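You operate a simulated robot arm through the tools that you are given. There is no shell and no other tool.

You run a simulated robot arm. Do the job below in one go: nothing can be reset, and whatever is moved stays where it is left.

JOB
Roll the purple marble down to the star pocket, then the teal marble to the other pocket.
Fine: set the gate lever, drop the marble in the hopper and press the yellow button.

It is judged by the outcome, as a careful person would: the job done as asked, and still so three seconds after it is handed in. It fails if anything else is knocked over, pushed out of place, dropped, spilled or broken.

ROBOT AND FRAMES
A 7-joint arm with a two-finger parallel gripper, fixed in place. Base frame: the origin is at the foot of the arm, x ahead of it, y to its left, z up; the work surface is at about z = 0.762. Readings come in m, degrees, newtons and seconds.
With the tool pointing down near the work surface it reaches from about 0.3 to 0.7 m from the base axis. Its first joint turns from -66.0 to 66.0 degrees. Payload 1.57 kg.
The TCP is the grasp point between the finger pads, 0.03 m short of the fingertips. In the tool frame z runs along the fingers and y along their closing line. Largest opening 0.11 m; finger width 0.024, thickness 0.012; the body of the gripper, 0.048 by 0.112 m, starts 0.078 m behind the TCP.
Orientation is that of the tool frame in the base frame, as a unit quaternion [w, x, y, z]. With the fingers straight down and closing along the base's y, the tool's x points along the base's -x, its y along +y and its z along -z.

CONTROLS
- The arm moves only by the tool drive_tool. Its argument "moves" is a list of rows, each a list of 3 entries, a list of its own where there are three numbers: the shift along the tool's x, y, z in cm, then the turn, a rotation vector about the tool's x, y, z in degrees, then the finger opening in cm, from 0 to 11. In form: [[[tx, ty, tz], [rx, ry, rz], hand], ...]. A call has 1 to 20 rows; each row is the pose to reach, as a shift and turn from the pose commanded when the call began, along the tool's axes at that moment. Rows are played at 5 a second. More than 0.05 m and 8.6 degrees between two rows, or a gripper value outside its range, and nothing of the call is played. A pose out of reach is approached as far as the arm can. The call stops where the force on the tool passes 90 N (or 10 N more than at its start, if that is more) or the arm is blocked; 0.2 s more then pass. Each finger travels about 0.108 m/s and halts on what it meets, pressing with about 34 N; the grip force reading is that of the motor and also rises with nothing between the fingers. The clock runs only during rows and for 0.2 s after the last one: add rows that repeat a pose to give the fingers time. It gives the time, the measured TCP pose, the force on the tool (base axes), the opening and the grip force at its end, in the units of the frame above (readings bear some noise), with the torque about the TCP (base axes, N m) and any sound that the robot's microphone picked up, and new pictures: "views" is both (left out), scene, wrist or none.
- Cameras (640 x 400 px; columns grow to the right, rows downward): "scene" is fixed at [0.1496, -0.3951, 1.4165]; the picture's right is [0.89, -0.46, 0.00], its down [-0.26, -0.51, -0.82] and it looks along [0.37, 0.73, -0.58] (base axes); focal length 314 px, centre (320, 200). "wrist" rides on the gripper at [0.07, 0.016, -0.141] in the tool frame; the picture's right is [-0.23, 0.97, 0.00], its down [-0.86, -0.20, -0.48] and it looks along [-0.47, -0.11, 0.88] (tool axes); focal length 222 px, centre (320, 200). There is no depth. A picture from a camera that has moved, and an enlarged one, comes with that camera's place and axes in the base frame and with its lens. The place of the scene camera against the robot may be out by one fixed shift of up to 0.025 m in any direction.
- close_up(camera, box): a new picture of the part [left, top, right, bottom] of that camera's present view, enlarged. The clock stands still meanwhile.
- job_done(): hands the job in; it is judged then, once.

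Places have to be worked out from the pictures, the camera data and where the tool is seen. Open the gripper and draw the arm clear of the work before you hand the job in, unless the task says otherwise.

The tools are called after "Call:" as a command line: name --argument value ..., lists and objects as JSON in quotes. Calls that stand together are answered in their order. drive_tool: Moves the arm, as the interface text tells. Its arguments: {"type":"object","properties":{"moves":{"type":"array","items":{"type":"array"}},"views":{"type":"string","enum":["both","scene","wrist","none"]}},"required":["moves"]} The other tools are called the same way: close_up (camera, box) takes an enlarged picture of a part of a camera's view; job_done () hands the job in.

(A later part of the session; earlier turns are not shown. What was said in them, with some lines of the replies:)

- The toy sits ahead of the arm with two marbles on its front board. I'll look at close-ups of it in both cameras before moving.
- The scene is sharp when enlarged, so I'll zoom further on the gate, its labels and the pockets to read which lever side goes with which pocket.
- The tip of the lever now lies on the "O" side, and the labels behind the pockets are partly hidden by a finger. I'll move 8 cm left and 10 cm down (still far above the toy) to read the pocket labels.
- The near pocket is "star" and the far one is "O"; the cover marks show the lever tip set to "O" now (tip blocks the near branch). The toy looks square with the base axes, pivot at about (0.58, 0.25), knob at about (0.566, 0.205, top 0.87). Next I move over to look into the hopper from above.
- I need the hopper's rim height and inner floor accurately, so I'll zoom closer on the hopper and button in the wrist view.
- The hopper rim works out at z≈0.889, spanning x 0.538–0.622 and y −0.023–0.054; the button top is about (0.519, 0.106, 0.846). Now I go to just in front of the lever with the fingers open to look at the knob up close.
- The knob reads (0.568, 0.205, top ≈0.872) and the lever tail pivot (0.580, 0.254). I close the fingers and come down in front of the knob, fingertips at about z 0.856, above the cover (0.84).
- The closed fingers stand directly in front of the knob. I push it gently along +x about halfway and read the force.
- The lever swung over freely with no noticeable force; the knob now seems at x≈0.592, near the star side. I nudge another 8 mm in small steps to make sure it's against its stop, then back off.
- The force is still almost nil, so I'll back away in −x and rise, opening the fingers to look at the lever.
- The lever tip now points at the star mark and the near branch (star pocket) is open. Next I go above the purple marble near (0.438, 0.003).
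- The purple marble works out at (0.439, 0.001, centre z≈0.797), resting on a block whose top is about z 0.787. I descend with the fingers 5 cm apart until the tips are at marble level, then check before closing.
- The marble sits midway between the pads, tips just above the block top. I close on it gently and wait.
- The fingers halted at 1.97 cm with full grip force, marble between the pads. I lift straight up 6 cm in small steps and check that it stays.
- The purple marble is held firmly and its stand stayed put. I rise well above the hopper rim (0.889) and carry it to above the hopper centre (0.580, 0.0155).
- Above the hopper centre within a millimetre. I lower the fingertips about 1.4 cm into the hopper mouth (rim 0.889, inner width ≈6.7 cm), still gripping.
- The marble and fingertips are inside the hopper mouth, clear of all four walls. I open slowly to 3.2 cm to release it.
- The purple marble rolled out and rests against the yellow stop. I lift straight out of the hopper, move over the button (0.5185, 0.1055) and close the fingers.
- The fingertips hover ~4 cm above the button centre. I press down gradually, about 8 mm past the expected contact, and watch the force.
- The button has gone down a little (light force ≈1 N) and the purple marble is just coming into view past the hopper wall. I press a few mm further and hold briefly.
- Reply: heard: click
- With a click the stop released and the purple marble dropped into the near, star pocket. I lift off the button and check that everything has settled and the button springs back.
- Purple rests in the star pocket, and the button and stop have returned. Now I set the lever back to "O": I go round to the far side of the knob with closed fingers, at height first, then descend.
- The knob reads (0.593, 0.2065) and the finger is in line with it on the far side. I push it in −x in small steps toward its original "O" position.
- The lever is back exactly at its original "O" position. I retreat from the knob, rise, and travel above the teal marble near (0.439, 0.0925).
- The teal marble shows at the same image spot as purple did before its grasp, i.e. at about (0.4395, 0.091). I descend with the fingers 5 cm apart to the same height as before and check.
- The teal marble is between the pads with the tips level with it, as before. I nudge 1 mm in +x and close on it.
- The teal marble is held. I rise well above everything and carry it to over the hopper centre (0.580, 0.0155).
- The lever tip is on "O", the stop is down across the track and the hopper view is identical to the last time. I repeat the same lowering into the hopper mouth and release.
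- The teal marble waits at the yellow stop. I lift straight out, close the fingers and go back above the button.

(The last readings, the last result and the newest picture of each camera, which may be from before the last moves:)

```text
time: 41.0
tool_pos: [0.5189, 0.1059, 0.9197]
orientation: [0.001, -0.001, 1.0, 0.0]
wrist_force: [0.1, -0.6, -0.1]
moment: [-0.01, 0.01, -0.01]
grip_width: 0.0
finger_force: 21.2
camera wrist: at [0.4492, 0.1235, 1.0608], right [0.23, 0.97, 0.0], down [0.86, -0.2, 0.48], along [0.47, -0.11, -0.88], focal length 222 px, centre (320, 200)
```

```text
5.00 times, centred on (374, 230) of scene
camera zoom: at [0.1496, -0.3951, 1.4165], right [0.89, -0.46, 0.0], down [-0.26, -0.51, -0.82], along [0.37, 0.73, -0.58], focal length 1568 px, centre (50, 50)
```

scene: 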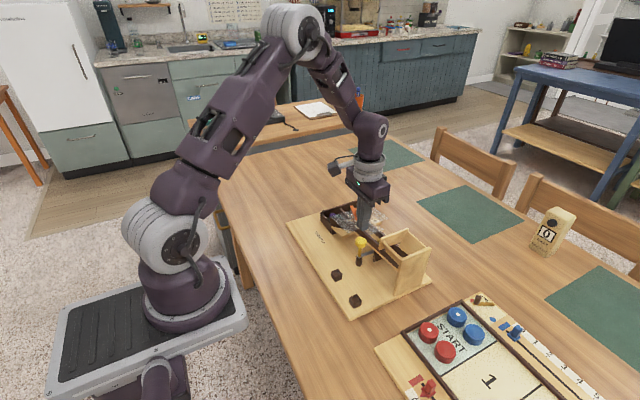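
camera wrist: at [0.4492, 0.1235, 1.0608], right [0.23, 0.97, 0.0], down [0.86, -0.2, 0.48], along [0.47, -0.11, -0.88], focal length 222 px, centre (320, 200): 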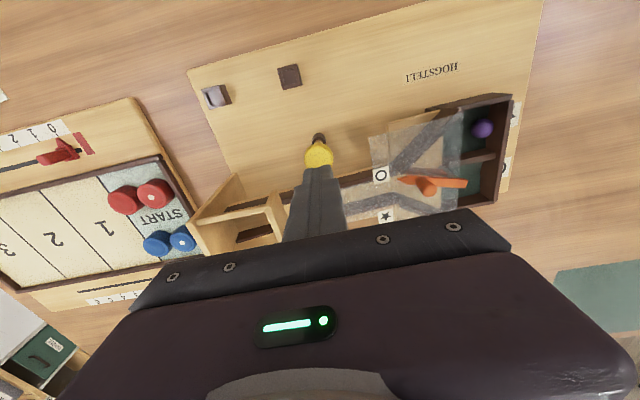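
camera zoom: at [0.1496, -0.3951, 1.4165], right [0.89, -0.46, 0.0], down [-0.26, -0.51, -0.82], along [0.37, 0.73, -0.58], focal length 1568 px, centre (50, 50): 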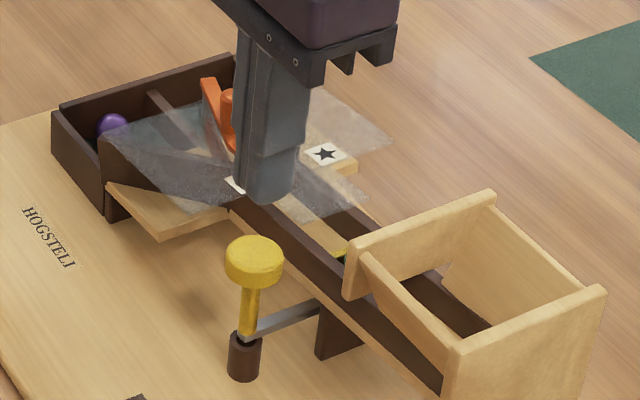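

Lever on "O", purple still in the star pocket, fingers over the button as before. I press down to the depth that clicked last time (tool z ≈0.863) and hold.

Call:
drive_tool --moves '[[[0.15, -0.05, 2], [0, 0, 0], 0], [[0.15, -0.05, 3.5], [0, 0, 0], 0], [[0.15, -0.05, 4.2], [0, 0, 0], 0], [[0.15, -0.05, 4.6], [0, 0, 0], 0], [[0.15, -0.05, 5.0], [0, 0, 0], 0], [[0.15, -0.05, 5.4], [0, 0, 0], 0], [[0.15, -0.05, 5.65], [0, 0, 0], 0], [[0.15, -0.05, 5.65], [0, 0, 0], 0], [[0.15, -0.05, 5.65], [0, 0, 0], 0]]' --views "both"

Call:
close_up --camera "scene" --box '[310, 190, 422, 260]'

Call:
close_up --camera "wrist" --box '[340, 90, 570, 240]'

```text
time: 43.0
tool_pos: [0.5186, 0.1063, 0.8627]
orientation: [0.001, -0.001, 1.0, 0.001]
wrist_force: [-1.0, 1.7, 16.1]
moment: [0.04, 0.0, -0.05]
grip_width: 0.0001
finger_force: 21.4
heard: click
camera wrist: at [0.4477, 0.1229, 1.0041], right [0.23, 0.97, 0.0], down [0.85, -0.2, 0.48], along [0.47, -0.11, -0.88], focal length 222 px, centre (320, 200)
```

scene: 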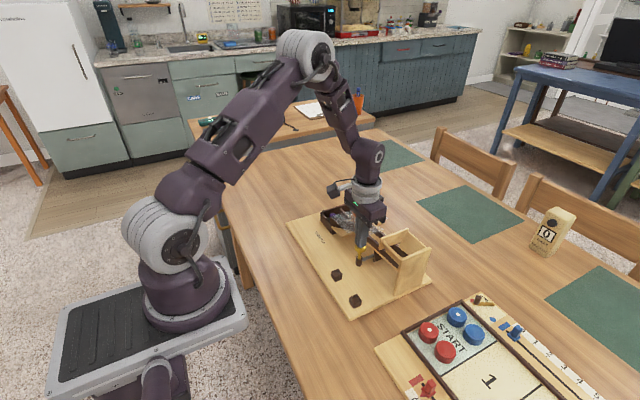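
wrist: 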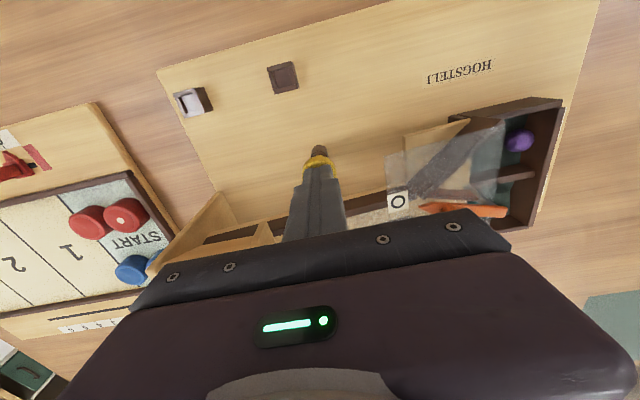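

```text
5.71 times, centred on (366, 225) of scene
camera zoom: at [0.1493, -0.3951, 1.4165], right [0.89, -0.46, 0.0], down [-0.26, -0.51, -0.82], along [0.37, 0.73, -0.58], focal length 1792 px, centre (57, 57)
```

zoom: 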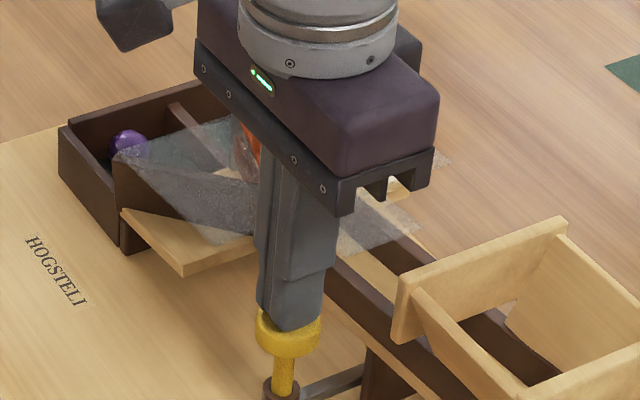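

```text
2.67 times, centred on (455, 165) of wrist
camera zoom: at [0.4477, 0.1229, 1.0041], right [0.23, 0.97, 0.0], down [0.85, -0.2, 0.48], along [0.47, -0.11, -0.88], focal length 592 px, centre (-40, 293)
```

zoom: 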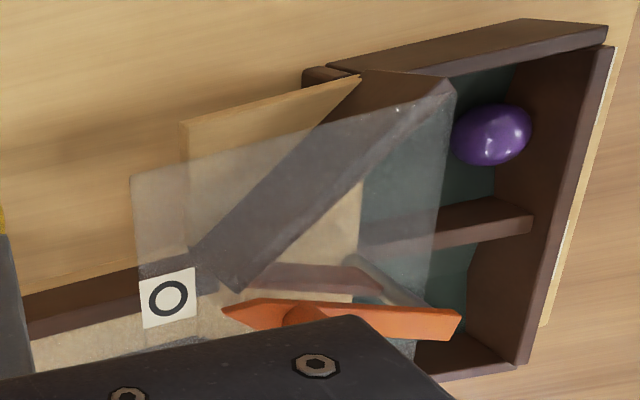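

The button clicked and the far pocket is hidden behind the gripper from here. I release the button, rise and move over to check where the teal marble ended up.

Call:
drive_tool --moves '[[[0, 0, -1], [0, 0, 0], 0], [[0, 0, -3], [0, 0, 0], 0], [[0, 0, -6], [0, 0, 0], 0], [[0, 2, -9], [0, 0, 0], 0], [[0, 5, -12], [0, 0, 0], 4], [[0, 9, -15], [0, 0, 0], 8], [[0, 13, -17], [0, 0, 0], 11], [[0, 15, -18], [0, 0, 0], 11], [[0, 15, -18], [0, 0, 0], 11]]' --views "both"

Call:
close_up --camera "wrist" --box '[250, 100, 410, 210]'

Call:
close_up --camera "scene" --box '[310, 190, 438, 270]'

```text
time: 45.0
tool_pos: [0.516, 0.2554, 1.0413]
orientation: [0.0, 0.001, 1.0, 0.0]
wrist_force: [0.8, -0.6, -0.1]
moment: [-0.03, 0.0, 0.02]
grip_width: 0.1098
finger_force: 0.0
camera wrist: at [0.4469, 0.2724, 1.1835], right [0.23, 0.97, 0.0], down [0.86, -0.2, 0.48], along [0.47, -0.11, -0.88], focal length 222 px, centre (320, 200)
```

scene: 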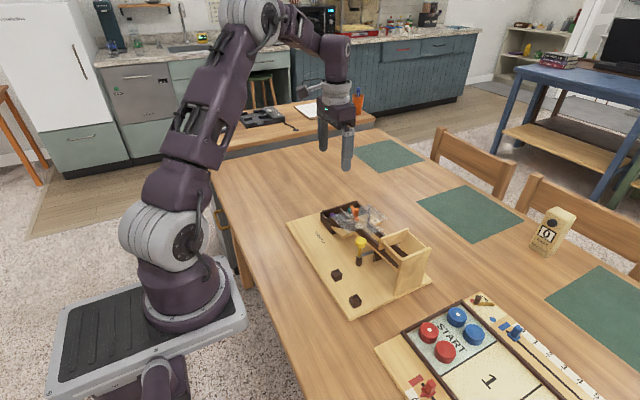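
wrist: 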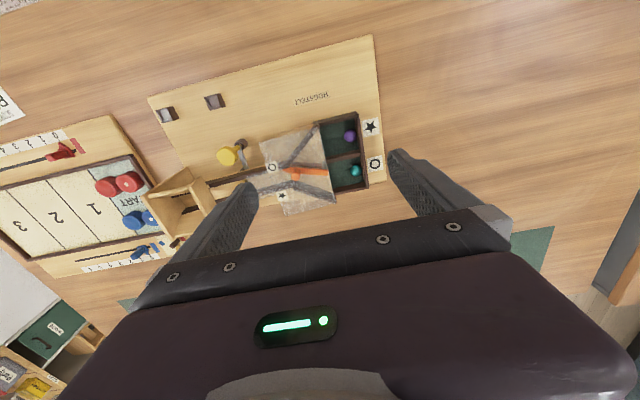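

```text
3.64 times, centred on (330, 155) of wrist
camera zoom: at [0.4469, 0.2724, 1.1835], right [0.23, 0.97, 0.0], down [0.86, -0.2, 0.48], along [0.47, -0.11, -0.88], focal length 808 px, centre (284, 364)
```

zoom: 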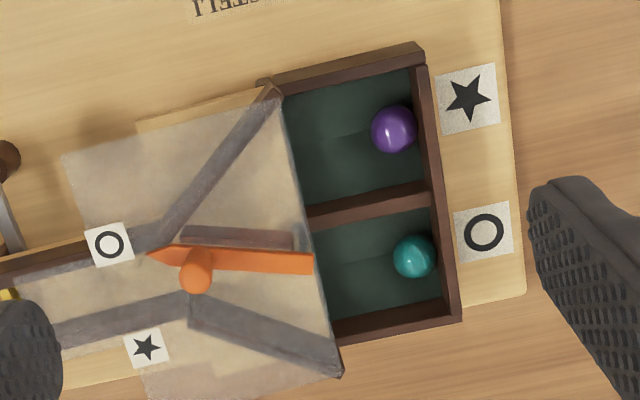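

```text
5.00 times, centred on (374, 230) of scene
camera zoom: at [0.1496, -0.3951, 1.4165], right [0.89, -0.46, 0.0], down [-0.26, -0.51, -0.82], along [0.37, 0.73, -0.58], focal length 1568 px, centre (50, 50)
```

zoom: 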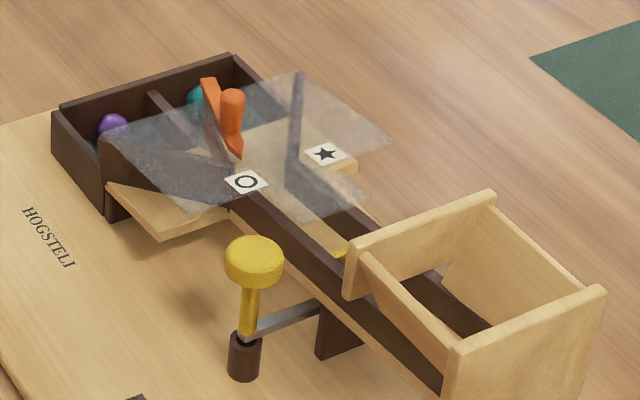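

Purple is in the star pocket and teal in the O pocket, both at rest, and the toy hasn't shifted. I draw the open gripper up and back to its starting spot.

Call:
drive_tool --moves '[[[2, -1, -3], [0, 0, 0], 11], [[5, -3, -6], [0, 0, 0], 11], [[8, -5, -9], [0, 0, 0], 11], [[10.5, -6.4, -11.5], [0, 0, 0], 11], [[10.5, -6.4, -11.5], [0, 0, 0], 11]]' --views "both"

```text
time: 46.2
tool_pos: [0.4109, 0.1912, 1.1565]
orientation: [0.0, 0.0, 1.0, 0.0]
wrist_force: [0.1, -0.4, 0.0]
moment: [0.0, 0.02, 0.02]
grip_width: 0.1099
finger_force: 0.1
camera wrist: at [0.3413, 0.2087, 1.2989], right [0.23, 0.97, 0.0], down [0.86, -0.2, 0.48], along [0.47, -0.11, -0.88], focal length 222 px, centre (320, 200)
```

scene: 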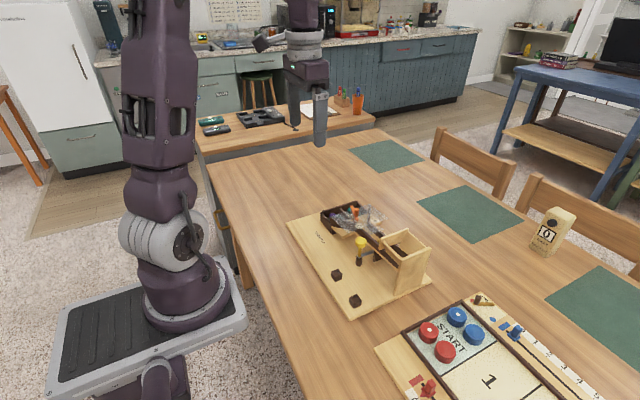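
wrist: 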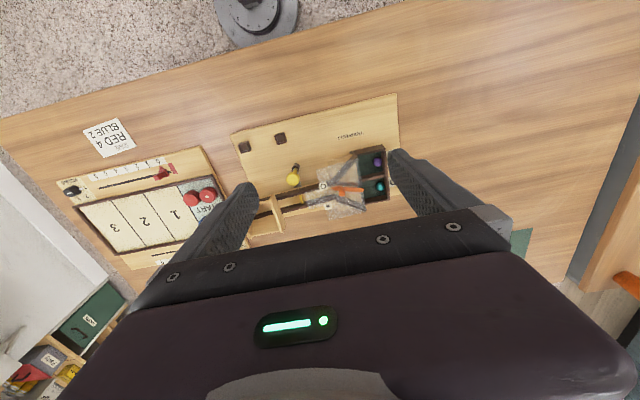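

The arm is clear with the gripper open, both marbles are in their pockets and nothing else has moved, so I hand the job in.

Call:
job_done

```text
The job is handed in.
```

The purple marble is in the star pocket and the teal marble is in the other pocket, marked "O". Both were at rest in the last pictures before I handed the job in.

For purple I set the gate lever to the star mark. For teal I set it back to "O", where it was at the start. Each time I dropped the marble in the hopper and pressed the yellow button, which clicked and sprang back.

Nothing else was knocked or shifted that I could see. The arm is back near its starting position with the gripper open.
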